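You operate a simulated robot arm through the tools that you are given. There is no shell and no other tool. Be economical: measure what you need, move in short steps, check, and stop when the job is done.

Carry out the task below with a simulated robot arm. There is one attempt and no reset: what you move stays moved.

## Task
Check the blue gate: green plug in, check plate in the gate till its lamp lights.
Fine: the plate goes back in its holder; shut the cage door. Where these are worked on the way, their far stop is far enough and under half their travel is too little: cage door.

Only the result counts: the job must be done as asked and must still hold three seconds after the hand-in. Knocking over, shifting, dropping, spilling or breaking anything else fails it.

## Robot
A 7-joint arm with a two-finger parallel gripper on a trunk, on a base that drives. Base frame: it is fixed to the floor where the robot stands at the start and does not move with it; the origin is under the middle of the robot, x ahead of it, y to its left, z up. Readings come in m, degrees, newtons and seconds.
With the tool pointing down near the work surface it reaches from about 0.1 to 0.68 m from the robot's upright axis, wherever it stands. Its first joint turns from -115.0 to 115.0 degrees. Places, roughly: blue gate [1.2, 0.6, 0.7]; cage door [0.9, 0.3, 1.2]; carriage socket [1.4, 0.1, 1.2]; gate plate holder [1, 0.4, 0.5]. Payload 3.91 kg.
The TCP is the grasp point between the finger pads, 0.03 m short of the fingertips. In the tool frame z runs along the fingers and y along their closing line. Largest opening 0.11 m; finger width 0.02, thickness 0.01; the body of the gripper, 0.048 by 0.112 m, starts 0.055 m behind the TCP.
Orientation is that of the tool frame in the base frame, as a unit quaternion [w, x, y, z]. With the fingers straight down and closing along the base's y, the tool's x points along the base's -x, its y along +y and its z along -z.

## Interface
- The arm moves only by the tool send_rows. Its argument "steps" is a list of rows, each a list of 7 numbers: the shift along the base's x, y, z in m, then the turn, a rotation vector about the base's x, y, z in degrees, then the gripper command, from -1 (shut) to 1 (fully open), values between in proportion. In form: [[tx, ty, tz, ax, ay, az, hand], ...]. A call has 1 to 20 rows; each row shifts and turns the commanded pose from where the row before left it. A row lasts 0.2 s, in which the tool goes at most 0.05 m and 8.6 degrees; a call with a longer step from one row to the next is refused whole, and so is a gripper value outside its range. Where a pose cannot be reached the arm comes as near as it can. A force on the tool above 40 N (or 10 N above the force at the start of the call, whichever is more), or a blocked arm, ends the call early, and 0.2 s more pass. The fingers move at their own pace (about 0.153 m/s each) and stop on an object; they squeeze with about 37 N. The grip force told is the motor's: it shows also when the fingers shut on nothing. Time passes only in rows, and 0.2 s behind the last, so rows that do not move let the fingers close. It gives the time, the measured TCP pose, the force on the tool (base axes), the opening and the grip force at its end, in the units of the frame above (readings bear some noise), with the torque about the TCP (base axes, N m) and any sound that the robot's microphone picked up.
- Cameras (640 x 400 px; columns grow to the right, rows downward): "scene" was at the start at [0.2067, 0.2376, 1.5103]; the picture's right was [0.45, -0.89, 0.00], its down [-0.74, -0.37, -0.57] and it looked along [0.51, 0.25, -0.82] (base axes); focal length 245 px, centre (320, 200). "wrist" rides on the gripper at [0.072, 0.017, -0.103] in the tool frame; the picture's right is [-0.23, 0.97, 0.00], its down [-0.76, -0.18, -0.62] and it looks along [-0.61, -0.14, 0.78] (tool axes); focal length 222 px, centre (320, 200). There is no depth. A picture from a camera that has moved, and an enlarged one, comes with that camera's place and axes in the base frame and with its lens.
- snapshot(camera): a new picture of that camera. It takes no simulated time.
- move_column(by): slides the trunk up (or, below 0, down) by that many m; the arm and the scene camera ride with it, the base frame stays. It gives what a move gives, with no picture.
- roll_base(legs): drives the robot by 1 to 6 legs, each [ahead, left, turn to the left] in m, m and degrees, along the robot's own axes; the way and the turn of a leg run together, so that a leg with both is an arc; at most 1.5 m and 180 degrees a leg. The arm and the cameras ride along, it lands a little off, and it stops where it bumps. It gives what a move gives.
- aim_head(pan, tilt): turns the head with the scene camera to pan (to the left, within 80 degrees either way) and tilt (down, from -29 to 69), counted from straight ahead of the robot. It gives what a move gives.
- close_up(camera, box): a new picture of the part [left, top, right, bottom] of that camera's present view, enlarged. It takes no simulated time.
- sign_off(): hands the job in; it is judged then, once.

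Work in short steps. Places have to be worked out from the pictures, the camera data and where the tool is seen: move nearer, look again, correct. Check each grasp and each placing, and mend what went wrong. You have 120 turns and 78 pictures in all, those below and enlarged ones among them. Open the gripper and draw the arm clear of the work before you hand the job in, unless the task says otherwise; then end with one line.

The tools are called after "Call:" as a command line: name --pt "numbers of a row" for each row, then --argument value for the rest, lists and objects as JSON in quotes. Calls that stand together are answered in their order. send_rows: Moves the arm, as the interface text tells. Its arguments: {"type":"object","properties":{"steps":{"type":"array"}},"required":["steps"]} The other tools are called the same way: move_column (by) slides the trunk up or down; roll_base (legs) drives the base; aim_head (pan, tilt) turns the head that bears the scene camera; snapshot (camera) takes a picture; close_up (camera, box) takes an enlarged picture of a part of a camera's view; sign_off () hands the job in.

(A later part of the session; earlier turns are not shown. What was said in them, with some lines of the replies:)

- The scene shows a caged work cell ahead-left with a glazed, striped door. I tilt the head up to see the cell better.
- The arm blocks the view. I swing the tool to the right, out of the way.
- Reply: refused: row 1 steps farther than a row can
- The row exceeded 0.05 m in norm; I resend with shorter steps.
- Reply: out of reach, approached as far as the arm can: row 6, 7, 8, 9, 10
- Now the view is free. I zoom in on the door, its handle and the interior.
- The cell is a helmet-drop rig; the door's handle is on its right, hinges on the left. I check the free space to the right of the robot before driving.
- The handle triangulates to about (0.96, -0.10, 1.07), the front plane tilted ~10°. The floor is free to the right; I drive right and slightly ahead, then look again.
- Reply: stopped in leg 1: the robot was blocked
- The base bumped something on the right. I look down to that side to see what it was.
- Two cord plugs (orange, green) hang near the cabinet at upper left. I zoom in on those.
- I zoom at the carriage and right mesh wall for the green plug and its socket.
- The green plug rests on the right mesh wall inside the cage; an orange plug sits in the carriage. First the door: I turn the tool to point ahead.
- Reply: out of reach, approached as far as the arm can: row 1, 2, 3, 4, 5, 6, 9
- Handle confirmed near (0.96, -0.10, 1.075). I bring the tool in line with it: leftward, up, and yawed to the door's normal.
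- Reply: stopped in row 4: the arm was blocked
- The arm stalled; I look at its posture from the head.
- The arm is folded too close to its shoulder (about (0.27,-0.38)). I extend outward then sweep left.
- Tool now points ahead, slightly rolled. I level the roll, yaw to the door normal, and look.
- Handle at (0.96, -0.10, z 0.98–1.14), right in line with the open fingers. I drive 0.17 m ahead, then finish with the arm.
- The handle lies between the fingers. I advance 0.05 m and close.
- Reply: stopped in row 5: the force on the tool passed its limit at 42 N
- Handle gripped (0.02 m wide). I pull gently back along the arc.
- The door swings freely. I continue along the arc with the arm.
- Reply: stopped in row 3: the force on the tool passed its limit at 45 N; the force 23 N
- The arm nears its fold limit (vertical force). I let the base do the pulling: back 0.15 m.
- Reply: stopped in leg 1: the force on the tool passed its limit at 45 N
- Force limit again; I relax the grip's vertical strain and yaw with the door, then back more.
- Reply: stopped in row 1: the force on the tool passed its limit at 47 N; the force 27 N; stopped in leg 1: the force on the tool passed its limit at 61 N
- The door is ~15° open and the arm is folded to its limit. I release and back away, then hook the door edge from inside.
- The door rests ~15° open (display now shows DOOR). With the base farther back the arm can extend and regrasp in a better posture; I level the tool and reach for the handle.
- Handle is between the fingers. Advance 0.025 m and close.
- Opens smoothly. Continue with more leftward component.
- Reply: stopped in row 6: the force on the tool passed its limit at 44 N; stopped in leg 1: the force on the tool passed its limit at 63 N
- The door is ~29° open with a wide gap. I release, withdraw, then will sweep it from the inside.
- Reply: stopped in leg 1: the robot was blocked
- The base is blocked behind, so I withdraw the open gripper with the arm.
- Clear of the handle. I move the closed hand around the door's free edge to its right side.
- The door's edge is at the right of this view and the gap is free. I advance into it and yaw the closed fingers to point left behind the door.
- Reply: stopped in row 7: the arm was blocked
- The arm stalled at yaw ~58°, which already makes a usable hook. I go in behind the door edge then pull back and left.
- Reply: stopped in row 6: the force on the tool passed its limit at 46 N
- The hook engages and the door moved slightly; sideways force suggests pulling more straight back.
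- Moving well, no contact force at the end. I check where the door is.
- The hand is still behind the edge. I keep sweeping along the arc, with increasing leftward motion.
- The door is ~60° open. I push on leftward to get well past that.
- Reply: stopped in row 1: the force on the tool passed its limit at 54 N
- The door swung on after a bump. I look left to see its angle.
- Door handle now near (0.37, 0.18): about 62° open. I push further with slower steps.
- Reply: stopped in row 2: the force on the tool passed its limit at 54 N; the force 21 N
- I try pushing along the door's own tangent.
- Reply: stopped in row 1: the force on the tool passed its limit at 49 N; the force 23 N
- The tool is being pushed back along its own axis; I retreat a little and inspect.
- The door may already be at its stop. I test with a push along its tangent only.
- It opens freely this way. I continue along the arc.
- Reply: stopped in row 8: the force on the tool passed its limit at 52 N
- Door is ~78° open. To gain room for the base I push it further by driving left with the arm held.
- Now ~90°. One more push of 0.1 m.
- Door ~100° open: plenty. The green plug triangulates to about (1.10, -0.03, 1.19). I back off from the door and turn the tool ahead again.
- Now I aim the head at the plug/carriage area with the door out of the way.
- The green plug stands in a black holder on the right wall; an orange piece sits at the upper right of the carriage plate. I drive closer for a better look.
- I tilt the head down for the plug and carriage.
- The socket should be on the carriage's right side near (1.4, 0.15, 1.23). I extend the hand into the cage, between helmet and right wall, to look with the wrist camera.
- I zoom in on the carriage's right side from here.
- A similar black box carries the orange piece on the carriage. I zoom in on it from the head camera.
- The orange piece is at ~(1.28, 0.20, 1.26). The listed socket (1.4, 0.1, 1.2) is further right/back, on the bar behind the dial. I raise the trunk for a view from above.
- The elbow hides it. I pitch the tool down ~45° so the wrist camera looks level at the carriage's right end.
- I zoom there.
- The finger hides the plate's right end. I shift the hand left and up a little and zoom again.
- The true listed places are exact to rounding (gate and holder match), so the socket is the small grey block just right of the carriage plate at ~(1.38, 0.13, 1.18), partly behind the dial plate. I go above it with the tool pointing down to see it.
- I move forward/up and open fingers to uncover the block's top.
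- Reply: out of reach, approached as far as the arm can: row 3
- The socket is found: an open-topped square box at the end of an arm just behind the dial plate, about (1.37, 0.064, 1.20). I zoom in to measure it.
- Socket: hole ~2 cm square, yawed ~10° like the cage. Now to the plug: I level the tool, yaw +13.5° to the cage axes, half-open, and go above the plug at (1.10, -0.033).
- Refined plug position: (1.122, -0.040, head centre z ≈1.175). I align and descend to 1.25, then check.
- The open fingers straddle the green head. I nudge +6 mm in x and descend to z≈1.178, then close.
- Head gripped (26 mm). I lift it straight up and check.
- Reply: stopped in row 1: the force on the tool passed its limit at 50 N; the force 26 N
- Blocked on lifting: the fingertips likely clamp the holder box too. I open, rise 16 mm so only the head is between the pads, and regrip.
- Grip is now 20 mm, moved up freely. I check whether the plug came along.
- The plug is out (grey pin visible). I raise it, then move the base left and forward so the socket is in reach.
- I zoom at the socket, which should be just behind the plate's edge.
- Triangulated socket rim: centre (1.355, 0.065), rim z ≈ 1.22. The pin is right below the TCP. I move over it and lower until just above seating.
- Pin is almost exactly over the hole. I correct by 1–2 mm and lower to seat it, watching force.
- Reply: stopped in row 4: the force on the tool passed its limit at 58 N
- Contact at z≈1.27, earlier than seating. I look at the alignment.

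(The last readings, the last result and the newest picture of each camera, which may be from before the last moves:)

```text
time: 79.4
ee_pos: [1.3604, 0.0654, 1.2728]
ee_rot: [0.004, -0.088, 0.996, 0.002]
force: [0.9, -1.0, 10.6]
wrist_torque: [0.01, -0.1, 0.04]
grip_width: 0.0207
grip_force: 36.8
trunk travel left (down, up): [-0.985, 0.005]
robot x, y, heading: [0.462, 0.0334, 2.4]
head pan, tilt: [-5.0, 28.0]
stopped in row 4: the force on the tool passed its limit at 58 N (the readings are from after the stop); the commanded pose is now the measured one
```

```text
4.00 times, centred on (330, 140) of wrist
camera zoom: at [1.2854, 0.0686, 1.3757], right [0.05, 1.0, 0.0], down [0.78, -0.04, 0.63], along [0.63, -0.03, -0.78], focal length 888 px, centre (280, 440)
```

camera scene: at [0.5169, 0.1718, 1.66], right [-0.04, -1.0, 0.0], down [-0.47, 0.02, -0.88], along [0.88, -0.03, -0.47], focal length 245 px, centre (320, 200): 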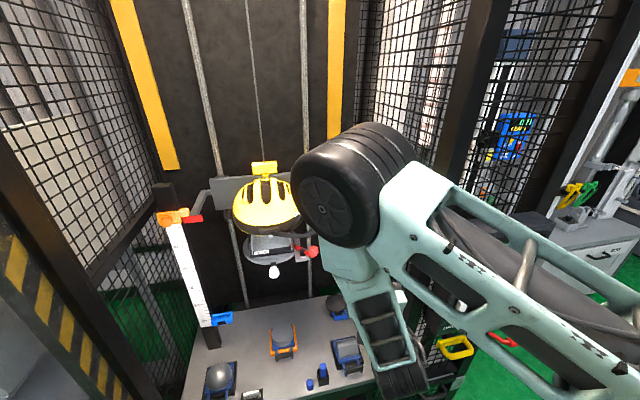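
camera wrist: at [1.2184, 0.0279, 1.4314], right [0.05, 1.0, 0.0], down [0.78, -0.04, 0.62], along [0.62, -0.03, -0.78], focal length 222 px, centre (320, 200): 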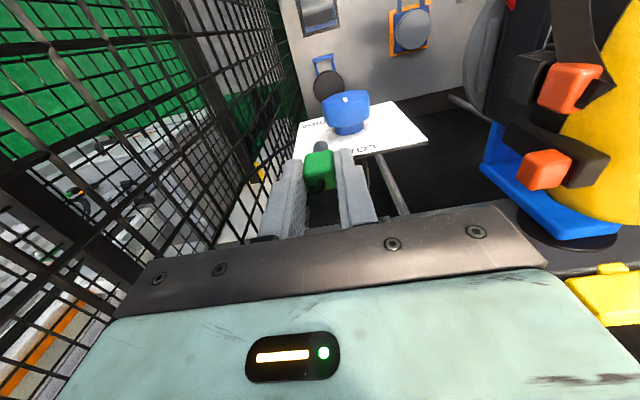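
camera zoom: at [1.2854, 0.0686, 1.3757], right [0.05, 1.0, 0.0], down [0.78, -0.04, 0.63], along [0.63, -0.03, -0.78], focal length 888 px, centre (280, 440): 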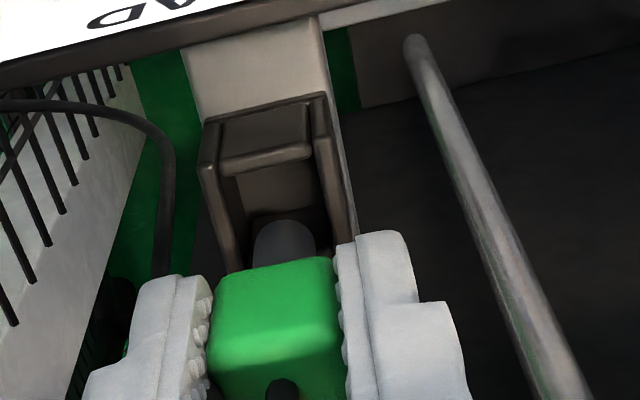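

The pin sits ~5 mm too far back (it was deflected). I lift slightly, shift −5 mm in x, and lower again.

Call:
send_rows --pt "0 0 0.008 0 0 0 -1" --pt "-0.006 0 0 0 0 0 -1" --pt "0 0 -0.005 0 0 0 -1" --pt "0 0 -0.005 0 0 0 -1" --pt "0 0 -0.005 0 0 0 -1" --pt "0 0 -0.005 0 0 0 -1" --pt "0 0 -0.005 0 0 0 -1" --pt "0 0 -0.005 0 0 0 -1"

```text
time: 81.2
ee_pos: [1.3533, 0.0651, 1.2511]
ee_rot: [0.005, -0.088, 0.996, 0.001]
force: [-2.0, -1.4, 16.3]
wrist_torque: [-0.05, 0.08, 0.02]
grip_width: 0.0206
grip_force: 37.2
trunk travel left (down, up): [-0.985, 0.005]
robot x, y, heading: [0.4623, 0.0314, 2.8]
head pan, tilt: [-5.0, 28.0]
```

z = 1.251, right at the predicted seat, with 16 N pushback. One more small press, then release and rise.

Call:
send_rows --pt "0 0 -0.004 0 0 0 -1" --pt "0 0 -0.002 0 0 0 -1"

Call:
send_rows --pt "0 0 0 0 0 0 -0.3" --pt "0 0 0 0 0 0 -0.3" --pt "0 0 0.02 0 0 0 -0.3" --pt "0 0 0.04 0 0 0 -0.3" --pt "0 0 0.04 0 0 0 -0.3"

Call:
close_up --camera "wrist" --box '[220, 80, 420, 210]'

```text
time: 81.7
ee_pos: [1.3571, 0.0663, 1.252]
ee_rot: [0.009, -0.088, 0.996, 0.001]
force: [2.5, 0.1, 12.0]
wrist_torque: [0.01, -0.16, -0.01]
grip_width: 0.0207
grip_force: 36.9
trunk travel left (down, up): [-0.985, 0.005]
robot x, y, heading: [0.4614, 0.0301, 2.5]
head pan, tilt: [-5.0, 28.0]
stopped in row 2: the force on the tool passed its limit at 43 N (the readings are from after the stop); the commanded pose is now the measured one
```

```text
time: 82.9
ee_pos: [1.3551, 0.0652, 1.3483]
ee_rot: [0.004, -0.088, 0.996, 0.001]
force: [-0.5, -0.9, -0.7]
wrist_torque: [-0.01, 0.04, 0.0]
grip_width: 0.0385
grip_force: 0.0
trunk travel left (down, up): [-0.985, 0.005]
robot x, y, heading: [0.4605, 0.0297, 2.5]
head pan, tilt: [-5.0, 28.0]
```

```text
3.08 times, centred on (320, 145) of wrist
camera zoom: at [1.2801, 0.0684, 1.4505], right [0.05, 1.0, 0.0], down [0.77, -0.04, 0.63], along [0.63, -0.03, -0.78], focal length 684 px, centre (320, 369)
```

zoom: 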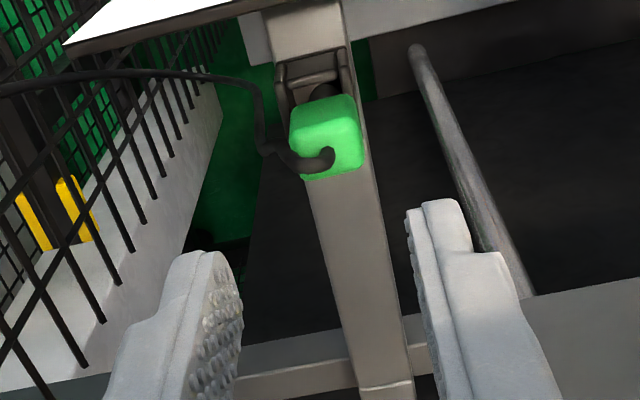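

I zoom tightly to verify full seating.

Call:
close_up --camera "wrist" --box '[295, 90, 345, 140]'

```text
8.00 times, centred on (320, 115) of wrist
camera zoom: at [1.2801, 0.0684, 1.4505], right [0.05, 1.0, 0.0], down [0.77, -0.04, 0.63], along [0.63, -0.03, -0.78], focal length 1777 px, centre (320, 880)
```

zoom: 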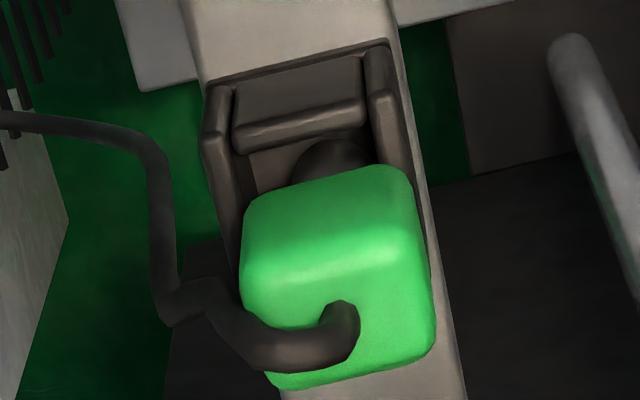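

A little pin is visible, comparable to the parked state but perhaps ~3 mm proud. I regrip the head slightly higher and press down again.

Call:
send_rows --pt "0.0 0 -0.04 0 0 0 -0.3" --pt "0 0 -0.035 0 0 0 -0.3" --pt "0 0 -0.016 0 0 0 -0.3" --pt "0 0 0 0 0 0 -1" --pt "0 0 0 0 0 0 -1" --pt "0 0 -0.002 0 0 0 -1" --pt "0 0 -0.002 0 0 0 -1" --pt "0 0 -0.002 0 0 0 -1" --pt "0 0 -0.002 0 0 0 -1"

```text
time: 84.9
ee_pos: [1.3554, 0.0665, 1.2536]
ee_rot: [0.01, -0.089, 0.996, 0.002]
force: [0.6, 0.7, 33.9]
wrist_torque: [0.08, -0.22, 0.03]
grip_width: 0.0206
grip_force: 37.2
trunk travel left (down, up): [-0.985, 0.005]
robot x, y, heading: [0.4573, 0.0298, 2.7]
head pan, tilt: [-5.0, 28.0]
```

34 N pressed with no further travel: the plug is seated. I release, rise, and back the arm out of the cage.

Call:
send_rows --pt "0 0 0 0 0 0 -0.2" --pt "0 0 0 0 0 0 -0.2" --pt "0 0 0.02 0 0 0 -0.2" --pt "0 0 0.04 0 0 0 -0.2" --pt "0 0 0.04 0 0 0 -0.2" --pt "-0.02 -0.01 0.04 0 0 0 -0.2"

Call:
roll_base --legs '[[-0.36, 0.0, 0]]'

```text
time: 86.3
ee_pos: [1.3355, 0.0563, 1.3897]
ee_rot: [0.007, -0.09, 0.996, 0.001]
force: [0.5, 0.3, -0.2]
wrist_torque: [0.02, 0.0, 0.02]
grip_width: 0.0441
grip_force: 0.0
trunk travel left (down, up): [-0.985, 0.005]
robot x, y, heading: [0.4593, 0.0305, 2.6]
head pan, tilt: [-5.0, 28.0]
```

```text
time: 88.6
ee_pos: [0.9736, 0.0416, 1.3891]
ee_rot: [0.005, -0.09, 0.996, 0.001]
force: [-0.4, -0.3, 0.0]
wrist_torque: [-0.02, 0.01, 0.0]
grip_width: 0.044
grip_force: 0.0
trunk travel left (down, up): [-0.985, 0.005]
robot x, y, heading: [0.0993, 0.0124, 2.7]
head pan, tilt: [-5.0, 28.0]
```

Clear of the cage. I pull the hand in further, then lower the trunk.

Call:
send_rows --pt "-0.04 0.01 -0.01 0 0 0 0" --pt "-0.04 0.01 -0.01 0 0 0 0" --pt "-0.04 0.01 -0.01 0 0 0 0" --pt "-0.04 0.01 -0.01 0 0 0 0" --pt "-0.04 0.01 -0.01 0 0 0 0"

Call:
move_column --by -0.55

Call:
aim_head --pan 20 --tilt 28

Call:
snapshot --camera "scene"

```text
time: 89.8
ee_pos: [0.7746, 0.0919, 1.3396]
ee_rot: [0.006, -0.09, 0.996, 0.002]
force: [-0.8, -1.0, 0.2]
wrist_torque: [0.01, 0.04, -0.01]
grip_width: 0.055
grip_force: 0.1
trunk travel left (down, up): [-0.985, 0.005]
robot x, y, heading: [0.1004, 0.0148, 3.0]
head pan, tilt: [-5.0, 28.0]
```

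```text
refused: -0.55 is not a number from -0.4 to 0.4
```

```text
time: 90.7
ee_pos: [0.7757, 0.092, 1.3407]
ee_rot: [0.006, -0.091, 0.996, 0.001]
force: [0.1, -0.5, 0.4]
wrist_torque: [0.02, 0.01, 0.01]
grip_width: 0.0551
grip_force: 0.0
trunk travel left (down, up): [-0.985, 0.005]
robot x, y, heading: [0.0997, 0.0142, 3.0]
head pan, tilt: [20.0, 28.0]
```

```text
9 pictures are left
camera scene: at [0.3142, 0.2617, 1.66], right [0.39, -0.92, 0.0], down [-0.43, -0.18, -0.88], along [0.81, 0.34, -0.47], focal length 245 px, centre (320, 200)
```

scene: 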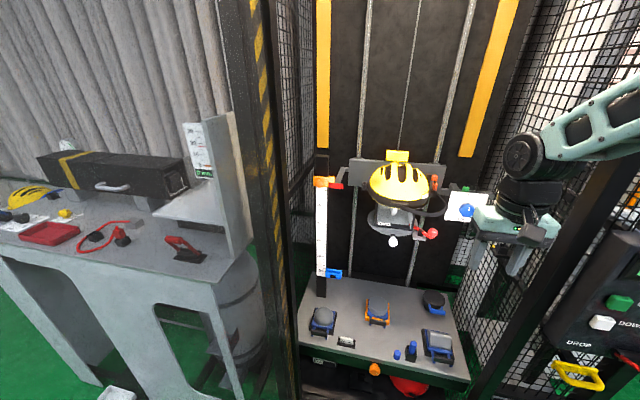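

Plate at about (1.01, 0.42, 0.55), gate at (1.217, 0.567, 0.72). I retract the hand, lower the trunk in two moves, then drive in.

Call:
send_rows --pt "-0.04 0.01 0 0 0 0 0" --pt "-0.04 0.01 0 0 0 0 0" --pt "-0.03 0.01 0 0 0 0 0"

Call:
move_column --by -0.4

Call:
move_column --by -0.2

Call:
roll_base --legs '[[0.0, 0.15, 0], [0.3, 0.0, 0]]'

```text
time: 91.5
ee_pos: [0.6658, 0.1213, 1.3411]
ee_rot: [0.006, -0.09, 0.996, 0.001]
force: [-0.1, 0.5, -0.2]
wrist_torque: [0.01, 0.0, 0.05]
grip_width: 0.0551
grip_force: 0.1
trunk travel left (down, up): [-0.985, 0.005]
robot x, y, heading: [0.0991, 0.0099, 2.9]
head pan, tilt: [20.0, 28.0]
```

```text
time: 95.4
ee_pos: [0.6638, 0.1219, 0.9403]
ee_rot: [0.006, -0.091, 0.996, 0.001]
force: [0.4, 0.1, -0.5]
wrist_torque: [-0.02, 0.02, 0.02]
grip_width: 0.0552
grip_force: 0.0
trunk travel left (down, up): [-0.585, 0.405]
robot x, y, heading: [0.0974, 0.0131, 2.5]
head pan, tilt: [20.0, 28.0]
```

```text
time: 97.5
ee_pos: [0.6642, 0.1208, 0.7393]
ee_rot: [0.007, -0.091, 0.996, 0.002]
force: [1.2, -0.4, 0.5]
wrist_torque: [0.01, -0.02, 0.01]
grip_width: 0.0548
grip_force: 0.1
trunk travel left (down, up): [-0.385, 0.605]
robot x, y, heading: [0.0931, 0.0134, 3.1]
head pan, tilt: [20.0, 28.0]
```

```text
time: 100.6
ee_pos: [0.9603, 0.2861, 0.7392]
ee_rot: [0.006, -0.091, 0.996, 0.002]
force: [-0.9, 0.6, -0.3]
wrist_torque: [-0.01, 0.0, 0.07]
grip_width: 0.0549
grip_force: 0.0
trunk travel left (down, up): [-0.385, 0.605]
robot x, y, heading: [0.3937, 0.1813, 3.0]
head pan, tilt: [20.0, 28.0]
```

I bring the hand in front of/above the plate holder and look.

Call:
send_rows --pt "0 0.04 0 0 0 0 1" --pt "0 0.04 -0.01 0 0 0 1" --pt "0 0.03 -0.01 0 0 0 1"

Call:
close_up --camera "wrist" --box '[200, 60, 440, 210]'

```text
time: 101.4
ee_pos: [0.9599, 0.3978, 0.7205]
ee_rot: [0.005, -0.09, 0.996, 0.001]
force: [-0.1, -0.4, -0.2]
wrist_torque: [0.0, 0.02, -0.01]
grip_width: 0.11
grip_force: 0.0
trunk travel left (down, up): [-0.385, 0.605]
robot x, y, heading: [0.3941, 0.1804, 2.8]
head pan, tilt: [20.0, 28.0]
```

```text
2.67 times, centred on (320, 135) of wrist
camera zoom: at [0.8846, 0.3997, 0.8224], right [0.05, 1.0, 0.0], down [0.77, -0.04, 0.63], along [0.63, -0.03, -0.77], focal length 592 px, centre (320, 373)
```

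zoom: 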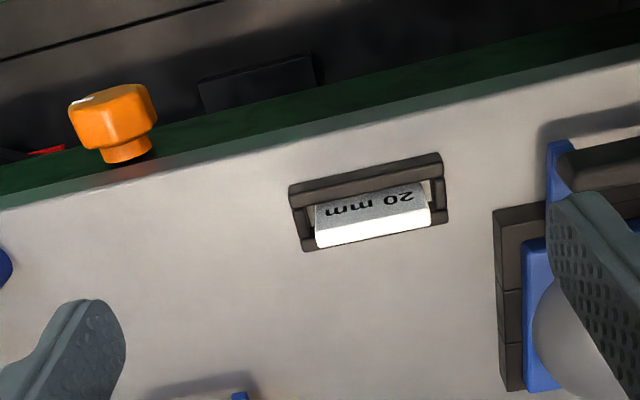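

The plate ("20 mm") stands in a shallow frame near (1.02, 0.42), aligned with the cage yaw. Before grasping I need the gate's slot geometry: I drive forward 0.1 m and take the hand near the gate.

Call:
roll_base --legs '[[0.1, 0.0, 0]]'

Call:
send_rows --pt "0 0.04 0.02 0 0 0 1" --pt "0 0.04 0.02 0 0 0 1" --pt "0.03 0.03 0.02 0 0 0 1" --pt "0.03 0.02 0.02 0 0 0 1" --pt "0.03 0 0.01 0 0 0 1"

Call:
snapshot --camera "wrist"

```text
time: 102.5
ee_pos: [1.0589, 0.4023, 0.7199]
ee_rot: [0.006, -0.09, 0.996, 0.002]
force: [-0.1, -1.2, -0.4]
wrist_torque: [-0.02, -0.02, 0.0]
grip_width: 0.11
grip_force: 0.1
trunk travel left (down, up): [-0.385, 0.605]
robot x, y, heading: [0.4917, 0.1824, 2.9]
head pan, tilt: [20.0, 28.0]
```

```text
time: 103.7
ee_pos: [1.1487, 0.5324, 0.8102]
ee_rot: [0.006, -0.091, 0.996, 0.002]
force: [-0.1, 0.1, -0.1]
wrist_torque: [0.01, 0.01, 0.01]
grip_width: 0.1099
grip_force: 0.2
trunk travel left (down, up): [-0.385, 0.605]
robot x, y, heading: [0.4955, 0.1849, 2.6]
head pan, tilt: [20.0, 28.0]
```

```text
7 pictures are left
camera wrist: at [1.0749, 0.5342, 0.9126], right [0.05, 1.0, 0.0], down [0.77, -0.04, 0.63], along [0.63, -0.03, -0.77], focal length 222 px, centre (320, 200)
```

wrist: 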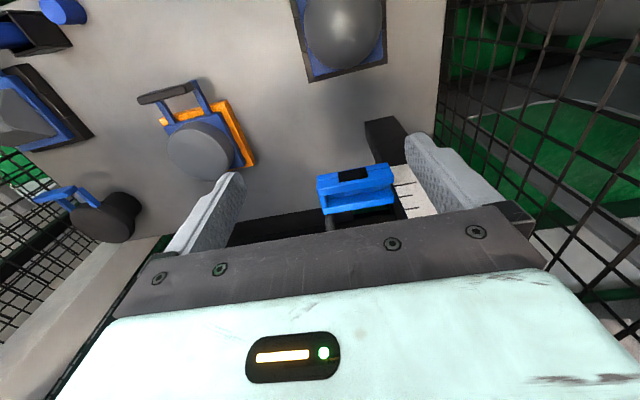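

The blue gate is right below. I zoom in on it.

Call:
close_up --camera "wrist" --box '[300, 155, 410, 225]'

```text
5.71 times, centred on (355, 190) of wrist
camera zoom: at [1.0749, 0.5342, 0.9126], right [0.05, 1.0, 0.0], down [0.77, -0.04, 0.63], along [0.63, -0.03, -0.77], focal length 1269 px, centre (120, 257)
```

zoom: 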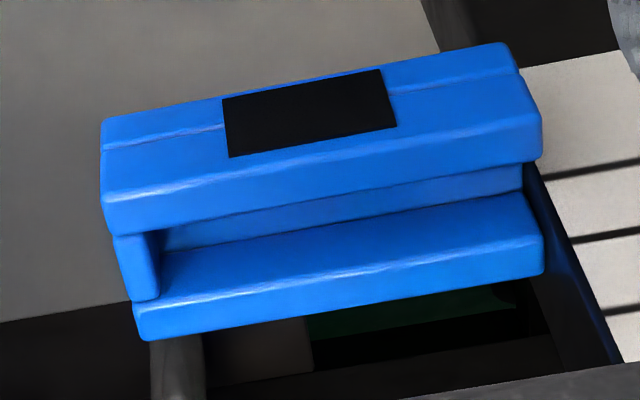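

The gate is a top-open slot (~20 mm wide, ~68 mm long along the cage's y), lamp panel (dark) on its front. The plate goes in from above, gripped at its ends by the top. I go back over the plate and look from lower.

Call:
send_rows --pt "-0.03 -0.025 0 0 0 0 0.6" --pt "-0.03 -0.03 0 0 0 0 0.6" --pt "-0.03 -0.03 -0.02 0 0 0 0.6" --pt "-0.03 -0.025 -0.02 0 0 0 0.6" --pt "-0.004 0 -0.04 0 0 0 0.6" --pt "0 0 -0.04 0 0 0 0.6" --pt "0 0 -0.04 0 0 0 0.6"

Call:
close_up --camera "wrist" --box '[230, 80, 410, 200]'

```text
time: 105.3
ee_pos: [1.0253, 0.4219, 0.6487]
ee_rot: [0.006, -0.09, 0.996, 0.001]
force: [0.0, -0.8, 0.2]
wrist_torque: [-0.04, 0.0, -0.02]
grip_width: 0.088
grip_force: 0.1
trunk travel left (down, up): [-0.385, 0.605]
robot x, y, heading: [0.4953, 0.1824, 2.8]
head pan, tilt: [20.0, 28.0]
```

```text
3.33 times, centred on (320, 140) of wrist
camera zoom: at [0.9508, 0.4237, 0.7517], right [0.05, 1.0, 0.0], down [0.77, -0.04, 0.63], along [0.63, -0.03, -0.77], focal length 740 px, centre (320, 400)
```

zoom: 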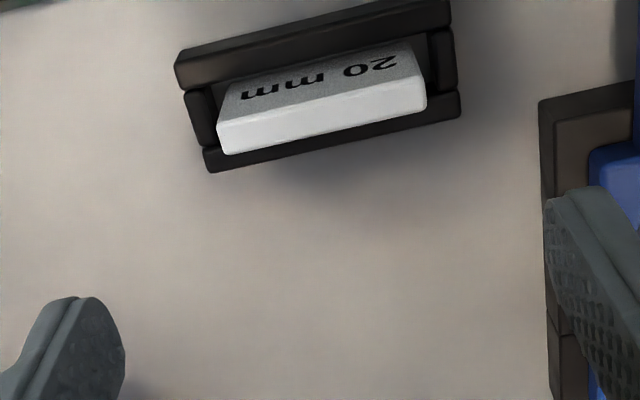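

Plate top: centre (1.022, 0.421, 0.538), 58 mm wide, 10 mm thick; frame rim z ≈ 0.51. I descend to TCP z ≈ 0.546 and grip the ends.

Call:
send_rows --pt "-0.003 -0.001 -0.03 0 0 0 0.5" --pt "0 0 -0.03 0 0 0 0.5" --pt "0 0 -0.025 0 0 0 0.5" --pt "0 0 -0.018 0 0 0 0.5" --pt "0 0 0 0 0 0 -1" --pt "0 0 0 0 0 0 -1" --pt "0 0 0 0 0 0 -1"

Call:
send_rows --pt "0 0 0.005 0 0 0 -1" --pt "0 0 0.01 0 0 0 -1" --pt "0 0 0.03 0 0 0 -1" --pt "0 0 0.04 0 0 0 -1" --pt "0 0 0.04 0 0 0 -1" --pt "0 0 0.04 0 0 0 -1" --pt "0 0 0.04 0 0 0 -1" --pt "0 0 0.04 0 0 0 -1"

```text
time: 106.9
ee_pos: [1.0233, 0.4207, 0.5463]
ee_rot: [0.006, -0.09, 0.996, 0.002]
force: [0.6, -0.5, -0.4]
wrist_torque: [0.01, 0.01, -0.01]
grip_width: 0.0584
grip_force: 37.1
trunk travel left (down, up): [-0.385, 0.605]
robot x, y, heading: [0.493, 0.1865, 2.8]
head pan, tilt: [20.0, 28.0]
```

```text
time: 108.7
ee_pos: [1.0236, 0.4213, 0.7931]
ee_rot: [0.007, -0.09, 0.996, 0.001]
force: [0.7, -0.3, 0.8]
wrist_torque: [0.02, 0.02, -0.03]
grip_width: 0.0589
grip_force: 36.7
trunk travel left (down, up): [-0.385, 0.605]
robot x, y, heading: [0.4969, 0.1875, 3.0]
head pan, tilt: [20.0, 28.0]
```

Plate gripped and lifted. I carry it over to above the gate (est. (1.215, 0.566), z 0.825) and look again to triangulate.

Call:
send_rows --pt "0 0.035 0.01 0 0 0 -1" --pt "0.0 0.04 0.01 0 0 0 -1" --pt "0.03 0.035 0.01 0 0 0 -1" --pt "0.035 0.03 0 0 0 0 -1" --pt "0.04 0.0 0 0 0 0 -1" --pt "0.04 0 0 0 0 0 -1" --pt "0.04 0 0 0 0 0 -1"

Call:
close_up --camera "wrist" --box '[250, 70, 400, 200]'

```text
time: 110.3
ee_pos: [1.2076, 0.561, 0.8222]
ee_rot: [0.007, -0.09, 0.996, 0.001]
force: [0.6, 0.5, 0.8]
wrist_torque: [0.0, -0.01, -0.02]
grip_width: 0.0581
grip_force: 37.3
trunk travel left (down, up): [-0.385, 0.605]
robot x, y, heading: [0.4926, 0.1841, 2.9]
head pan, tilt: [20.0, 28.0]
```

```text
3.08 times, centred on (325, 135) of wrist
camera zoom: at [1.1336, 0.563, 0.9249], right [0.05, 1.0, 0.0], down [0.77, -0.04, 0.63], along [0.63, -0.03, -0.78], focal length 684 px, centre (305, 400)
```

zoom: 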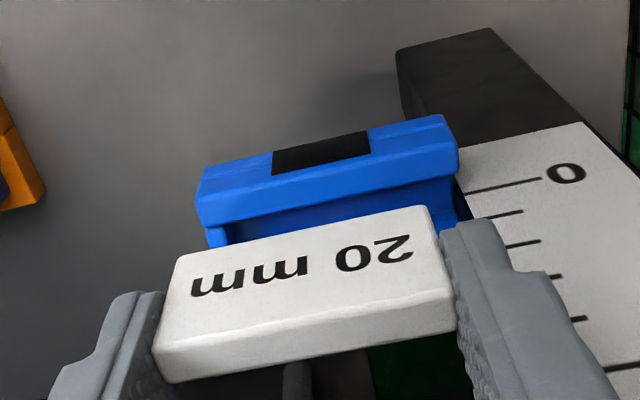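

Triangulated: front-bar rear edge at (1.2226, 0.567, 0.716), slot centre (1.233, 0.570), rim z ≈ 0.716. I move over it and lower gently to TCP 0.752.

Call:
send_rows --pt "0.013 0.005 0 0 0 0 -1" --pt "0.013 0.004 0 0 0 0 -1" --pt "0 0 -0.02 0 0 0 -1" --pt "0 0 -0.02 0 0 0 -1" --pt "0 0 -0.01 0 0 0 -1" --pt "0 0 -0.01 0 0 0 -1" --pt "0 0 -0.01 0 0 0 -1"

Call:
close_up --camera "wrist" --box '[250, 70, 400, 200]'

```text
time: 110.8
ee_pos: [1.2111, 0.562, 0.8218]
ee_rot: [0.001, -0.098, 0.995, 0.002]
force: [-12.1, -7.6, 3.5]
wrist_torque: [0.54, -0.7, 0.53]
grip_width: 0.0585
grip_force: 37.6
out of reach, approached as far as the arm can: row 1, 2
trunk travel left (down, up): [-0.385, 0.605]
robot x, y, heading: [0.4952, 0.1861, 2.9]
head pan, tilt: [20.0, 28.0]
stopped in row 2: the force on the tool passed its limit at 47 N (the readings are from after the stop); the commanded pose is now the measured one
```

```text
3.08 times, centred on (325, 135) of wrist
camera zoom: at [1.1377, 0.5615, 0.924], right [0.03, 1.0, 0.0], down [0.78, -0.03, 0.62], along [0.62, -0.02, -0.78], focal length 684 px, centre (305, 400)
```

zoom: 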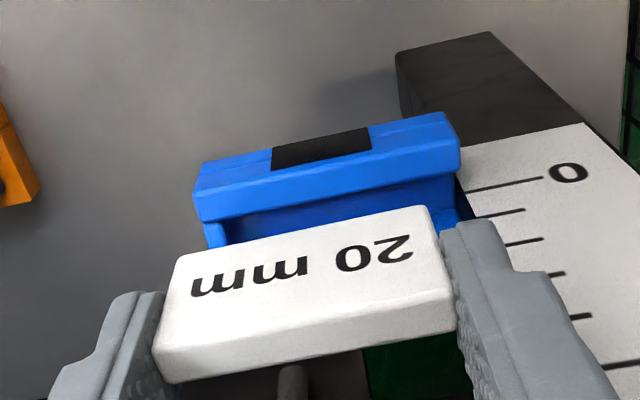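

The gripper body meets the ruler on the left: with closing along y it cannot get there. I return the plate to its holder to regrip it across its thickness (tool yawed 90°).

Call:
send_rows --pt "-0.03 -0.005 0.005 0 0 0 -1" --pt "-0.04 0 0 0 -0.57 -0.95 -1" --pt "-0.04 -0.02 0 0 0 0 -1" --pt "-0.04 -0.03 0 0 0 0 -1" --pt "-0.0378 -0.03 0 0 0 0 -1" --pt "0 -0.03 -0.02 0 0 0 -1" --pt "0 -0.0263 -0.03 0 0 0 -1" --pt "0 0 -0.04 0 0 0 -1" --pt "0 0 -0.04 0 0 0 -1" --pt "0 0 -0.0368 0 0 0 -1" --pt "0 0 0 0 0 0 -1"

Call:
send_rows --pt "0 0 0 0 0 0 -1"

Call:
send_rows --pt "0 0 0 0 0 0 -1"

```text
time: 113.2
ee_pos: [1.025, 0.4197, 0.6585]
ee_rot: [0.006, -0.088, 0.996, 0.001]
force: [-0.5, 0.1, -0.9]
wrist_torque: [0.0, -0.01, -0.04]
grip_width: 0.0586
grip_force: 37.0
trunk travel left (down, up): [-0.385, 0.605]
robot x, y, heading: [0.4955, 0.1899, 3.0]
head pan, tilt: [20.0, 28.0]
```

```text
time: 113.6
ee_pos: [1.025, 0.4187, 0.6576]
ee_rot: [0.006, -0.089, 0.996, 0.001]
force: [0.2, -0.8, -0.4]
wrist_torque: [-0.01, 0.02, 0.01]
grip_width: 0.0584
grip_force: 37.2
trunk travel left (down, up): [-0.385, 0.605]
robot x, y, heading: [0.4923, 0.1834, 3.1]
head pan, tilt: [20.0, 28.0]
```

```text
time: 114.0
ee_pos: [1.025, 0.4192, 0.6577]
ee_rot: [0.006, -0.088, 0.996, 0.002]
force: [0.0, 0.3, 0.2]
wrist_torque: [0.04, -0.01, 0.01]
grip_width: 0.0584
grip_force: 37.1
trunk travel left (down, up): [-0.385, 0.605]
robot x, y, heading: [0.4958, 0.1797, 2.8]
head pan, tilt: [20.0, 28.0]
```

Correction of (−1.5, +1.8 mm) to the original grasp pose, then lower to z 0.547 with force watch.

Call:
send_rows --pt "-0.0015 0.0018 -0.03 0 0 0.2 -1" --pt "0 0 -0.03 0 0 0 -1" --pt "0 0 -0.015 0 0 0 -1" --pt "0 0 -0.01 0 0 0 -1" --pt "0 0 -0.008 0 0 0 -1" --pt "0 0 -0.008 0 0 0 -1" --pt "0 0 -0.006 0 0 0 -1" --pt "0 0 -0.003 0 0 0 -1"

```text
time: 115.8
ee_pos: [1.0232, 0.4208, 0.5472]
ee_rot: [0.006, -0.089, 0.996, 0.0]
force: [0.3, 0.1, 0.3]
wrist_torque: [-0.04, -0.01, 0.03]
grip_width: 0.0584
grip_force: 37.0
trunk travel left (down, up): [-0.385, 0.605]
robot x, y, heading: [0.4943, 0.1798, 3.0]
head pan, tilt: [20.0, 28.0]
```

Plate is back in place without resistance. I release, rise, drive 5 cm forward for reach, then yaw the tool +90°.

Call:
send_rows --pt "0 0 -0.001 0 0 0 -1" --pt "0 0 0 0 0 0 0.4" --pt "0 0 0 0 0 0 0.4" --pt "0 0 0.03 0 0 0 0.4" --pt "0 0 0.04 0 0 0 0.4" --pt "0 0 0.04 0 0 0 0.4"

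Call:
roll_base --legs '[[0.05, 0.0, 0]]'

Call:
send_rows --pt "0 0 0 0 0 8.2 0.4" --pt "0 0 0 0 0 8.2 0.4" --pt "0 0 0 0 0 8.2 0.4" --pt "0 0 0 0 0 8.2 0.4" --pt "0 0 0 0 0 8.2 0.4" --pt "0 0 0 0 0 8.2 0.4" --pt "0 0 0 0 0 8.2 0.4" --pt "0 0 0 0 0 8.2 0.4" --pt "0 0 0 0 0 8.2 0.4" --pt "0 0 0 0 0 8.2 0.4" --pt "0 0 0 0 0 8 0.4"

```text
time: 117.2
ee_pos: [1.0234, 0.4206, 0.6575]
ee_rot: [0.006, -0.091, 0.996, 0.001]
force: [0.3, -0.3, 0.0]
wrist_torque: [-0.02, -0.03, 0.0]
grip_width: 0.077
grip_force: 0.1
trunk travel left (down, up): [-0.385, 0.605]
robot x, y, heading: [0.4944, 0.1814, 2.9]
head pan, tilt: [20.0, 28.0]
```

```text
time: 118.1
ee_pos: [1.0733, 0.4226, 0.6566]
ee_rot: [0.006, -0.09, 0.996, 0.002]
force: [0.2, 0.2, 0.2]
wrist_torque: [0.0, 0.01, 0.03]
grip_width: 0.0765
grip_force: 0.0
trunk travel left (down, up): [-0.385, 0.605]
robot x, y, heading: [0.5495, 0.1891, 2.8]
head pan, tilt: [20.0, 28.0]
```

```text
time: 120.5
ee_pos: [1.0737, 0.4237, 0.6573]
ee_rot: [-0.003, 0.769, -0.639, -0.006]
force: [0.3, 0.4, -0.4]
wrist_torque: [0.04, -0.01, 0.0]
grip_width: 0.0769
grip_force: 0.1
trunk travel left (down, up): [-0.385, 0.605]
robot x, y, heading: [0.5392, 0.1829, 2.6]
head pan, tilt: [20.0, 28.0]
```

Yaw is 100.6°, as wanted. I move to grip the plate across its thickness, 12 mm toward its right end, TCP z 0.554.

Call:
send_rows --pt "-0.025 -0.007 0 0 0 0 0" --pt "-0.0242 -0.0077 0 0 0 0 0" --pt "0 0 -0.04 0 0 0 0" --pt "0 0 -0.04 0 0 0 0" --pt "0 0 -0.0233 0 0 0 0" --pt "0 0 0 0 0 0 -1" --pt "0 0 0 0 0 0 -1" --pt "0 0 0 0 0 0 -1"

```text
time: 122.3
ee_pos: [1.024, 0.4086, 0.5538]
ee_rot: [-0.003, 0.768, -0.641, -0.006]
force: [-0.2, -1.2, -0.2]
wrist_torque: [0.0, 0.01, 0.0]
grip_width: 0.0083
grip_force: 37.0
trunk travel left (down, up): [-0.385, 0.605]
robot x, y, heading: [0.5407, 0.1871, 2.9]
head pan, tilt: [20.0, 28.0]
```

Thickness 8 mm gripped. I lift to z≈0.80 and carry it over the slot (TCP target (1.235, 0.558)).

Call:
send_rows --pt "0 0 0.01 0 0 0 -1" --pt "0 0 0.03 0 0 0 -1" --pt "0 0 0.045 0 0 0 -1" --pt "0 0 0.045 0 0 0 -1" --pt "0 0 0.045 0 0 0 -1" --pt "0 0 0.045 0 0 0 -1" --pt "0 0.02 0.03 0 0 0 -1" --pt "0.02 0.04 0 0 0 0 -1" --pt "0.03 0.035 0 0 0 0 -1" --pt "0.03 0.03 0 0 0 0 -1" --pt "0.04 0.02 0 0 0 0 -1" --pt "0.04 0.0046 0 0 0 0 -1" --pt "0.03 0 0 0 0 0 -1" --pt "0.021 0 0 0 0 0 -1" --pt "0 0 0 0 0 0 -1"

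```text
time: 125.5
ee_pos: [1.234, 0.5581, 0.8035]
ee_rot: [-0.003, 0.768, -0.64, -0.005]
force: [-0.2, 0.3, -1.1]
wrist_torque: [-0.02, -0.02, -0.02]
grip_width: 0.0085
grip_force: 37.3
trunk travel left (down, up): [-0.385, 0.605]
robot x, y, heading: [0.5438, 0.1836, 2.6]
head pan, tilt: [20.0, 28.0]
```

In place above the slot, no contact. I lower in small steps to TCP 0.751.

Call:
send_rows --pt "0.0005 0 -0.015 0 0 0 -1" --pt "0 0 -0.012 0 0 0 -1" --pt "0 0 -0.006 0 0 0 -1" --pt "0 0 -0.005 0 0 0 -1" --pt "0 0 -0.005 0 0 0 -1" --pt "0 0 -0.005 0 0 0 -1" --pt "0 0 -0.004 0 0 0 -1" --pt "0 0 0 0 0 0 -1" --pt "0 0 0 0 0 0 -1" --pt "0 0 0 0 0 0 -1"

```text
time: 127.7
ee_pos: [1.2365, 0.5574, 0.7528]
ee_rot: [-0.005, 0.768, -0.641, -0.006]
force: [0.6, -0.6, 13.2]
wrist_torque: [0.03, 0.0, 0.02]
grip_width: 0.0085
grip_force: 37.0
trunk travel left (down, up): [-0.385, 0.605]
robot x, y, heading: [0.5406, 0.1852, 3.1]
head pan, tilt: [20.0, 28.0]
```

13 N of upward force at z 0.753: bottomed or touching. I aim the head at the gate and zoom to check the lamp.

Call:
aim_head --pan 10 --tilt 38

Call:
close_up --camera "scene" --box '[220, 120, 420, 260]'

```text
time: 128.5
ee_pos: [1.2355, 0.5579, 0.753]
ee_rot: [-0.005, 0.767, -0.641, -0.005]
force: [2.9, -0.2, 16.3]
wrist_torque: [0.15, -0.03, 0.0]
grip_width: 0.0088
grip_force: 36.9
trunk travel left (down, up): [-0.385, 0.605]
robot x, y, heading: [0.5431, 0.185, 2.9]
head pan, tilt: [10.0, 38.0]
```

```text
2.86 times, centred on (320, 190) of scene
camera zoom: at [0.7591, 0.4178, 1.0448], right [0.22, -0.97, 0.0], down [-0.6, -0.14, -0.79], along [0.77, 0.18, -0.61], focal length 699 px, centre (320, 229)
```

zoom: 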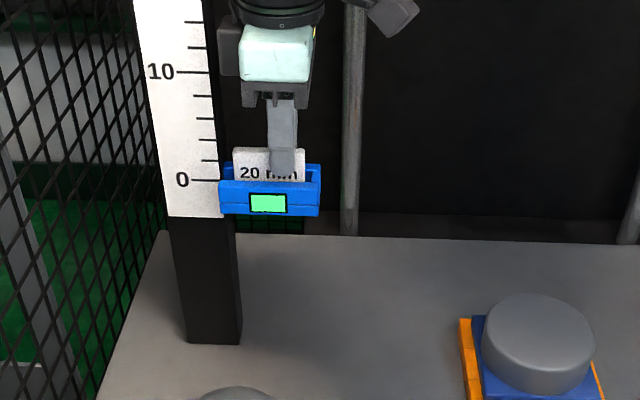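

The lamp is lit green. Now I lift the plate straight out and carry it back above its holder.

Call:
send_rows --pt "0 0 0.01 0 0 0 -1" --pt "0 0 0.02 0 0 0 -1" --pt "0 0 0.021 0 0 0 -1" --pt "-0.021 0 0 0 0 0 -1" --pt "-0.03 0 0 0 0 0 -1" --pt "-0.04 -0.0046 0 0 0 0 -1" --pt "-0.04 -0.02 0 0 0 0 -1" --pt "-0.03 -0.03 0 0 0 0 -1" --pt "-0.03 -0.035 0 0 0 0 -1" --pt "-0.02 -0.04 0 0 0 0 -1" --pt "0 -0.0197 -0.03 0 0 0 -1" --pt "0 0 -0.045 0 0 0 -1" --pt "0 0 -0.045 0 0 0 -1" --pt "0 0 -0.03 0 0 0 -1" --pt "0 0 0 0 0 0 -1"

Call:
send_rows --pt "0 0 0 0 0 0 -1"

Call:
send_rows --pt "0 0 0 0 0 0 -1"

```text
time: 131.7
ee_pos: [1.0241, 0.4097, 0.6517]
ee_rot: [-0.002, 0.768, -0.641, -0.005]
force: [-0.8, -0.1, -0.2]
wrist_torque: [0.01, 0.03, -0.03]
grip_width: 0.0082
grip_force: 37.1
trunk travel left (down, up): [-0.385, 0.605]
robot x, y, heading: [0.5421, 0.1854, 2.6]
head pan, tilt: [10.0, 38.0]
```

```text
time: 132.1
ee_pos: [1.0266, 0.4095, 0.6522]
ee_rot: [-0.003, 0.768, -0.641, -0.006]
force: [-0.6, -0.2, -0.2]
wrist_torque: [0.02, 0.01, -0.01]
grip_width: 0.0085
grip_force: 36.6
trunk travel left (down, up): [-0.385, 0.605]
robot x, y, heading: [0.5441, 0.1876, 3.0]
head pan, tilt: [10.0, 38.0]
```

```text
time: 132.5
ee_pos: [1.0252, 0.4095, 0.6517]
ee_rot: [-0.004, 0.768, -0.641, -0.006]
force: [-0.3, -1.1, 0.1]
wrist_torque: [-0.01, -0.01, 0.01]
grip_width: 0.0086
grip_force: 37.4
trunk travel left (down, up): [-0.385, 0.605]
robot x, y, heading: [0.5408, 0.1855, 3.1]
head pan, tilt: [10.0, 38.0]
```

Command bookkeeping gives only (+0.5, +0.3 mm) offset from the grasp pose; I correct that and lower with care.

Call:
send_rows --pt "-0.0006 -0.0004 -0.03 0 0 0 -1" --pt "0 0 -0.025 0 0 0 -1" --pt "0 0 -0.01 0 0 0 -1" --pt "0 0 -0.008 0 0 0 -1" --pt "0 0 -0.007 0 0 0 -1" --pt "0 0 -0.006 0 0 0 -1" --pt "0 0 -0.005 0 0 0 -1" --pt "0 0 -0.004 0 0 0 -1" --pt "0 0 -0.003 0 0 0 -1"

```text
time: 134.5
ee_pos: [1.0244, 0.4091, 0.5547]
ee_rot: [-0.003, 0.768, -0.641, -0.006]
force: [-0.6, 0.1, -0.4]
wrist_torque: [0.0, -0.03, -0.01]
grip_width: 0.0088
grip_force: 36.4
trunk travel left (down, up): [-0.385, 0.605]
robot x, y, heading: [0.5451, 0.1865, 3.1]
head pan, tilt: [10.0, 38.0]
```

At the grasp height with no resistance. I lower a few more mm to let it sit, then release and rise.

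Call:
send_rows --pt "0 0 -0.002 0 0 0 -1" --pt "0 0 -0.002 0 0 0 -1" --pt "0 0 -0.002 0 0 0 -1"

```text
time: 135.3
ee_pos: [1.0248, 0.409, 0.5499]
ee_rot: [-0.005, 0.768, -0.641, -0.005]
force: [-2.2, -4.5, 33.2]
wrist_torque: [-0.12, 0.16, 0.03]
grip_width: 0.0084
grip_force: 37.1
trunk travel left (down, up): [-0.385, 0.605]
robot x, y, heading: [0.5459, 0.1837, 3.1]
head pan, tilt: [10.0, 38.0]
```

It is bottomed (33 N). I relax 3 mm, open, rise, and verify with one zoomed picture.

Call:
send_rows --pt "0 0 0.003 0 0 0 -1" --pt "0 0 0 0 0 0 -0.3" --pt "0 0 0 0 0 0 0" --pt "0 0 0.02 0 0 0 0" --pt "0 0 0.04 0 0 0 0" --pt "0 0 0.045 0 0 0 0" --pt "0 0 0.045 0 0 0 0" --pt "-0.04 0 0.02 0 0 0 0" --pt "-0.04 -0.02 0 0 0 0 0" --pt "-0.04 -0.02 0 0 0 0 0"

Call:
aim_head --pan 0 --tilt 60

```text
time: 137.5
ee_pos: [0.9036, 0.369, 0.7229]
ee_rot: [-0.003, 0.768, -0.64, -0.005]
force: [0.0, -0.2, 0.2]
wrist_torque: [-0.02, 0.0, 0.01]
grip_width: 0.0548
grip_force: 0.2
trunk travel left (down, up): [-0.385, 0.605]
robot x, y, heading: [0.5436, 0.1899, 2.7]
head pan, tilt: [10.0, 38.0]
```

```text
time: 138.3
ee_pos: [0.9046, 0.3693, 0.7223]
ee_rot: [-0.003, 0.768, -0.641, -0.005]
force: [0.0, -0.3, 0.0]
wrist_torque: [-0.01, 0.0, 0.04]
grip_width: 0.0549
grip_force: 0.1
trunk travel left (down, up): [-0.385, 0.605]
robot x, y, heading: [0.5408, 0.1871, 2.4]
head pan, tilt: [0.0, 60.0]
```

The plate is home. Now the door: I back the robot out of the cell and look left to see where the open door stands.

Call:
roll_base --legs '[[-0.5, -0.05, 0]]'

Call:
aim_head --pan 55 --tilt 15

Call:
snapshot --camera "scene"

```text
time: 141.3
ee_pos: [0.4075, 0.2932, 0.721]
ee_rot: [-0.003, 0.766, -0.643, -0.005]
force: [0.1, -0.3, -0.5]
wrist_torque: [0.0, -0.02, 0.02]
grip_width: 0.055
grip_force: 0.1
trunk travel left (down, up): [-0.385, 0.605]
robot x, y, heading: [0.0453, 0.1099, 2.7]
head pan, tilt: [0.0, 60.0]
```

```text
time: 142.5
ee_pos: [0.4071, 0.292, 0.7222]
ee_rot: [-0.004, 0.766, -0.643, -0.004]
force: [-0.6, -0.1, 0.0]
wrist_torque: [-0.02, 0.02, 0.01]
grip_width: 0.0551
grip_force: 0.0
trunk travel left (down, up): [-0.385, 0.605]
robot x, y, heading: [0.0463, 0.1111, 2.7]
head pan, tilt: [55.0, 15.0]
```

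```text
1 pictures are left
camera scene: at [0.2279, 0.4022, 1.081], right [0.84, -0.54, 0.0], down [-0.14, -0.22, -0.97], along [0.52, 0.82, -0.26], focal length 245 px, centre (320, 200)
```

scene: 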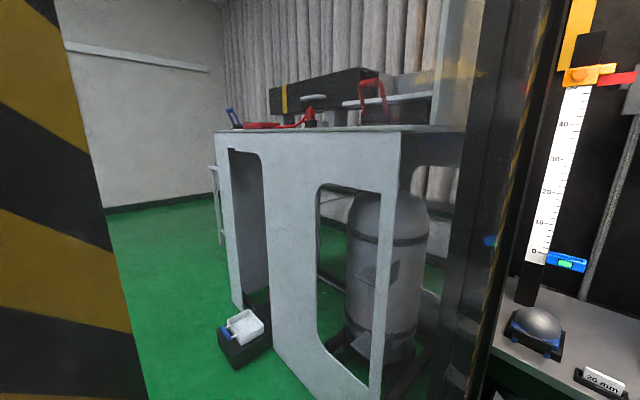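

The plate sits in its holder and the lamp has latched green. The door stands ~105° open, free edge near (0.14, 0.62). I'll drive around that edge to the door's outer side; first turn left 87° and shift away from the edge.

Call:
roll_base --legs '[[0, 0, 87.3], [0, 0.17, 0]]'

```text
time: 147.9
ee_pos: [-0.2795, 0.4706, 0.7231]
ee_rot: [0.002, 0.996, 0.087, -0.006]
force: [-0.2, 0.2, 0.1]
wrist_torque: [0.0, -0.05, 0.02]
grip_width: 0.0549
grip_force: 0.2
trunk travel left (down, up): [-0.385, 0.605]
robot x, y, heading: [-0.0978, 0.1118, 92.6]
head pan, tilt: [55.0, 15.0]
stopped in leg 2: the robot was blocked; the commanded pose is now the measured one
```

Blocked on the far side at x≈−0.10; I straighten the heading and advance along +y past the door's free edge, in two legs.

Call:
roll_base --legs '[[0, 0, 3.5], [0.3, 0, 0]]'

```text
time: 150.4
ee_pos: [-0.3361, 0.756, 0.7217]
ee_rot: [0.001, 0.993, 0.12, -0.005]
force: [-0.7, -0.2, 0.1]
wrist_torque: [0.01, 0.01, 0.03]
grip_width: 0.0549
grip_force: 0.1
trunk travel left (down, up): [-0.385, 0.605]
robot x, y, heading: [-0.126, 0.403, 96.3]
head pan, tilt: [55.0, 15.0]
```

No bump. I continue forward past the edge.

Call:
roll_base --legs '[[0.35, 0, 0], [0.35, 0, 0]]'

```text
time: 154.5
ee_pos: [-0.4126, 1.4509, 0.7221]
ee_rot: [0.001, 0.993, 0.12, -0.006]
force: [-0.3, 0.4, -0.3]
wrist_torque: [0.06, 0.0, -0.02]
grip_width: 0.0552
grip_force: 0.1
trunk travel left (down, up): [-0.385, 0.605]
robot x, y, heading: [-0.2075, 1.0994, 96.6]
head pan, tilt: [55.0, 15.0]
```

Past the door. Now I turn right to heading about −45°, facing the door's outer face.

Call:
roll_base --legs '[[0, 0, -141]]'

```text
time: 160.7
ee_pos: [0.1703, 0.9579, 0.7211]
ee_rot: [0.006, -0.446, 0.895, 0.003]
force: [0.5, 0.5, 0.7]
wrist_torque: [0.02, -0.01, 0.01]
grip_width: 0.0549
grip_force: 0.0
trunk travel left (down, up): [-0.385, 0.605]
robot x, y, heading: [-0.2063, 1.1013, -44.5]
head pan, tilt: [55.0, 15.0]
```

Robot faces the door's outer side. I raise the tool to point ahead (fist closed) and extend it to ~0.5 m in front.

Call:
send_rows --pt "0.008 -0.012 0.01 -5.8 -5.8 0 -1" --pt "0.008 -0.012 0.01 -5.8 -5.8 0 -1" --pt "0.008 -0.012 0.01 -5.8 -5.8 0 -1" --pt "0.006 -0.016 0.01 -5.8 -5.8 0 -1" --pt "0.0 -0.02 0.01 -5.8 -5.8 0 -1" --pt "0.0 -0.02 0.01 -5.8 -5.8 0 -1" --pt "-0.005 -0.02 0.01 -5.8 -5.8 0 -1" --pt "-0.008 -0.02 0 -5.8 -5.8 0 -1" --pt "-0.01 -0.02 0 -5.8 -5.8 0 -1" --pt "-0.01 -0.02 0 -5.8 -5.8 0 -1" --pt "-0.01 -0.02 0 -5.8 -5.8 0 -1"

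```text
time: 163.1
ee_pos: [0.2733, 0.8213, 0.8249]
ee_rot: [-0.229, 0.318, -0.631, 0.67]
force: [0.1, 0.0, 0.2]
wrist_torque: [-0.01, -0.04, 0.0]
grip_width: 0.0
grip_force: 37.1
out of reach, approached as far as the arm can: row 6, 7, 8, 9, 10, 11
trunk travel left (down, up): [-0.385, 0.605]
robot x, y, heading: [-0.2068, 1.1006, -44.7]
head pan, tilt: [55.0, 15.0]
```

Tool points exactly along the heading, fist at (0.27, 0.82). I strafe right 0.14 m for better leverage near the free edge.

Call:
roll_base --legs '[[0, -0.14, 0]]'

```text
time: 164.4
ee_pos: [0.1772, 0.7219, 0.8244]
ee_rot: [-0.228, 0.319, -0.632, 0.669]
force: [0.1, 0.6, 0.8]
wrist_torque: [0.0, 0.02, 0.0]
grip_width: 0.0
grip_force: 37.3
trunk travel left (down, up): [-0.385, 0.605]
robot x, y, heading: [-0.3067, 1.002, -44.2]
head pan, tilt: [55.0, 15.0]
```

Now I drive forward, pushing the door.

Call:
roll_base --legs '[[0.25, 0, 0]]'

```text
time: 166.3
ee_pos: [0.3548, 0.5479, 0.8244]
ee_rot: [-0.23, 0.319, -0.631, 0.669]
force: [-0.9, 0.2, 0.5]
wrist_torque: [-0.03, -0.03, -0.03]
grip_width: 0.0001
grip_force: 37.1
trunk travel left (down, up): [-0.385, 0.605]
robot x, y, heading: [-0.1313, 0.8204, -44.1]
head pan, tilt: [55.0, 15.0]
```

The hand has passed the former door line, so the door is moving. Continue.

Call:
roll_base --legs '[[0.25, 0, 0]]'

```text
time: 168.1
ee_pos: [0.533, 0.3709, 0.8247]
ee_rot: [-0.228, 0.318, -0.631, 0.669]
force: [-0.2, -0.6, -0.1]
wrist_torque: [0.02, -0.02, -0.03]
grip_width: 0.0
grip_force: 37.2
trunk travel left (down, up): [-0.385, 0.605]
robot x, y, heading: [0.0515, 0.6556, -44.6]
head pan, tilt: [55.0, 15.0]
```

Continue the push another 0.28 m.

Call:
roll_base --legs '[[0.28, 0, 0]]'

```text
time: 170.0
ee_pos: [0.7302, 0.1779, 0.8239]
ee_rot: [-0.228, 0.318, -0.631, 0.67]
force: [0.5, 0.0, -1.1]
wrist_torque: [0.01, 0.02, 0.01]
grip_width: 0.0
grip_force: 36.7
trunk travel left (down, up): [-0.385, 0.605]
robot x, y, heading: [0.2467, 0.4555, -44.6]
head pan, tilt: [55.0, 15.0]
```

~20° remain. I finish with the arm, pushing in +x.

Call:
send_rows --pt "0.025 -0.012 0 0 0 0 -1" --pt "0.025 -0.012 0 0 0 0 -1" --pt "0.025 -0.01 0 0 0 0 -1" --pt "0.025 -0.008 0 0 0 0 -1" --pt "0.025 -0.006 0 0 0 0 -1" --pt "0.02 -0.005 0 0 0 0 -1"

```text
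time: 171.4
ee_pos: [0.8753, 0.1249, 0.8247]
ee_rot: [-0.227, 0.318, -0.631, 0.67]
force: [0.7, 0.0, -0.7]
wrist_torque: [-0.02, 0.0, 0.02]
grip_width: 0.0
grip_force: 37.0
trunk travel left (down, up): [-0.385, 0.605]
robot x, y, heading: [0.25, 0.4608, -44.3]
head pan, tilt: [55.0, 15.0]
```

Near closed. Slow pushes until resistance.

Call:
send_rows --pt "0.012 -0.004 0 0 0 0 -1" --pt "0.012 -0.004 0 0 0 0 -1" --pt "0.012 -0.004 0 0 0 0 -1" --pt "0.012 -0.004 0 0 0 0 -1" --pt "0.012 -0.004 0 0 0 0 -1" --pt "0.012 -0.004 0 0 0 0 -1" --pt "0.012 -0.004 0 0 0 0 -1"

```text
time: 172.7
ee_pos: [0.9282, 0.1046, 0.8239]
ee_rot: [-0.223, 0.316, -0.633, 0.67]
force: [-23.3, 4.7, 4.4]
wrist_torque: [-0.11, -0.19, -0.21]
grip_width: 0.0002
grip_force: 37.4
trunk travel left (down, up): [-0.385, 0.605]
robot x, y, heading: [0.2444, 0.4623, -44.6]
head pan, tilt: [55.0, 15.0]
stopped in row 6: the force on the tool passed its limit at 88 N (the readings are from after the stop); the commanded pose is now the measured one
```

The door hit its stop (88 N) exactly at the closed plane. I hold briefly, retreat, and back off to check the display and door with the last picture.

Call:
send_rows --pt "0 0 0 0 0 0 -1" --pt "0 0 0 0 0 0 -1" --pt "0 0 0 0 0 0 -1" --pt "-0.02 0.008 0 0 0 0 -1" --pt "-0.03 0.015 0 0 0 0 0" --pt "-0.03 0.015 0 0 0 0 0"

Call:
roll_base --legs '[[-0.3, 0, 0]]'

Call:
aim_head --pan 5 --tilt 12

Call:
snapshot --camera "scene"

```text
time: 174.1
ee_pos: [0.8484, 0.1441, 0.8214]
ee_rot: [-0.223, 0.318, -0.633, 0.67]
force: [0.1, 0.6, -0.3]
wrist_torque: [-0.01, 0.0, -0.01]
grip_width: 0.055
grip_force: 0.0
trunk travel left (down, up): [-0.385, 0.605]
robot x, y, heading: [0.2495, 0.457, -44.6]
head pan, tilt: [55.0, 15.0]
```

```text
time: 176.1
ee_pos: [0.637, 0.3517, 0.8213]
ee_rot: [-0.224, 0.317, -0.633, 0.669]
force: [-0.2, -0.5, -0.1]
wrist_torque: [0.05, 0.01, -0.02]
grip_width: 0.0551
grip_force: 0.0
trunk travel left (down, up): [-0.385, 0.605]
robot x, y, heading: [0.0352, 0.6636, -44.7]
head pan, tilt: [55.0, 15.0]
```

```text
time: 177.3
ee_pos: [0.6362, 0.3516, 0.8224]
ee_rot: [-0.224, 0.317, -0.633, 0.669]
force: [0.7, -0.1, -0.5]
wrist_torque: [0.04, 0.01, 0.04]
grip_width: 0.0551
grip_force: 0.1
trunk travel left (down, up): [-0.385, 0.605]
robot x, y, heading: [0.0362, 0.6649, -44.6]
head pan, tilt: [5.0, 12.0]
```

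```text
0 pictures are left
camera scene: at [0.3529, 0.6546, 1.086], right [-0.64, -0.77, 0.0], down [-0.16, 0.13, -0.98], along [0.75, -0.62, -0.21], focal length 245 px, centre (320, 200)
```

scene: 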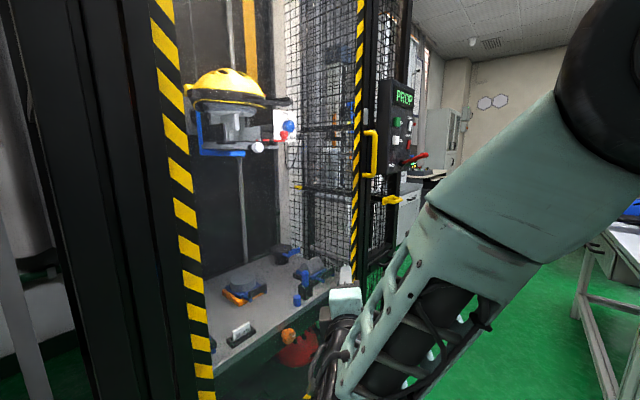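

The display reads PROP again, so the door is shut. The plate stands in its holder, the gripper is open and the arm is clear, so I hand in.

Call:
sign_off

```text
The job is handed in.
```

The blue gate check is done: the green plug is in the carriage socket, the gate lamp lit with the check plate in it, the plate is back in its holder, and the cage door is shut.
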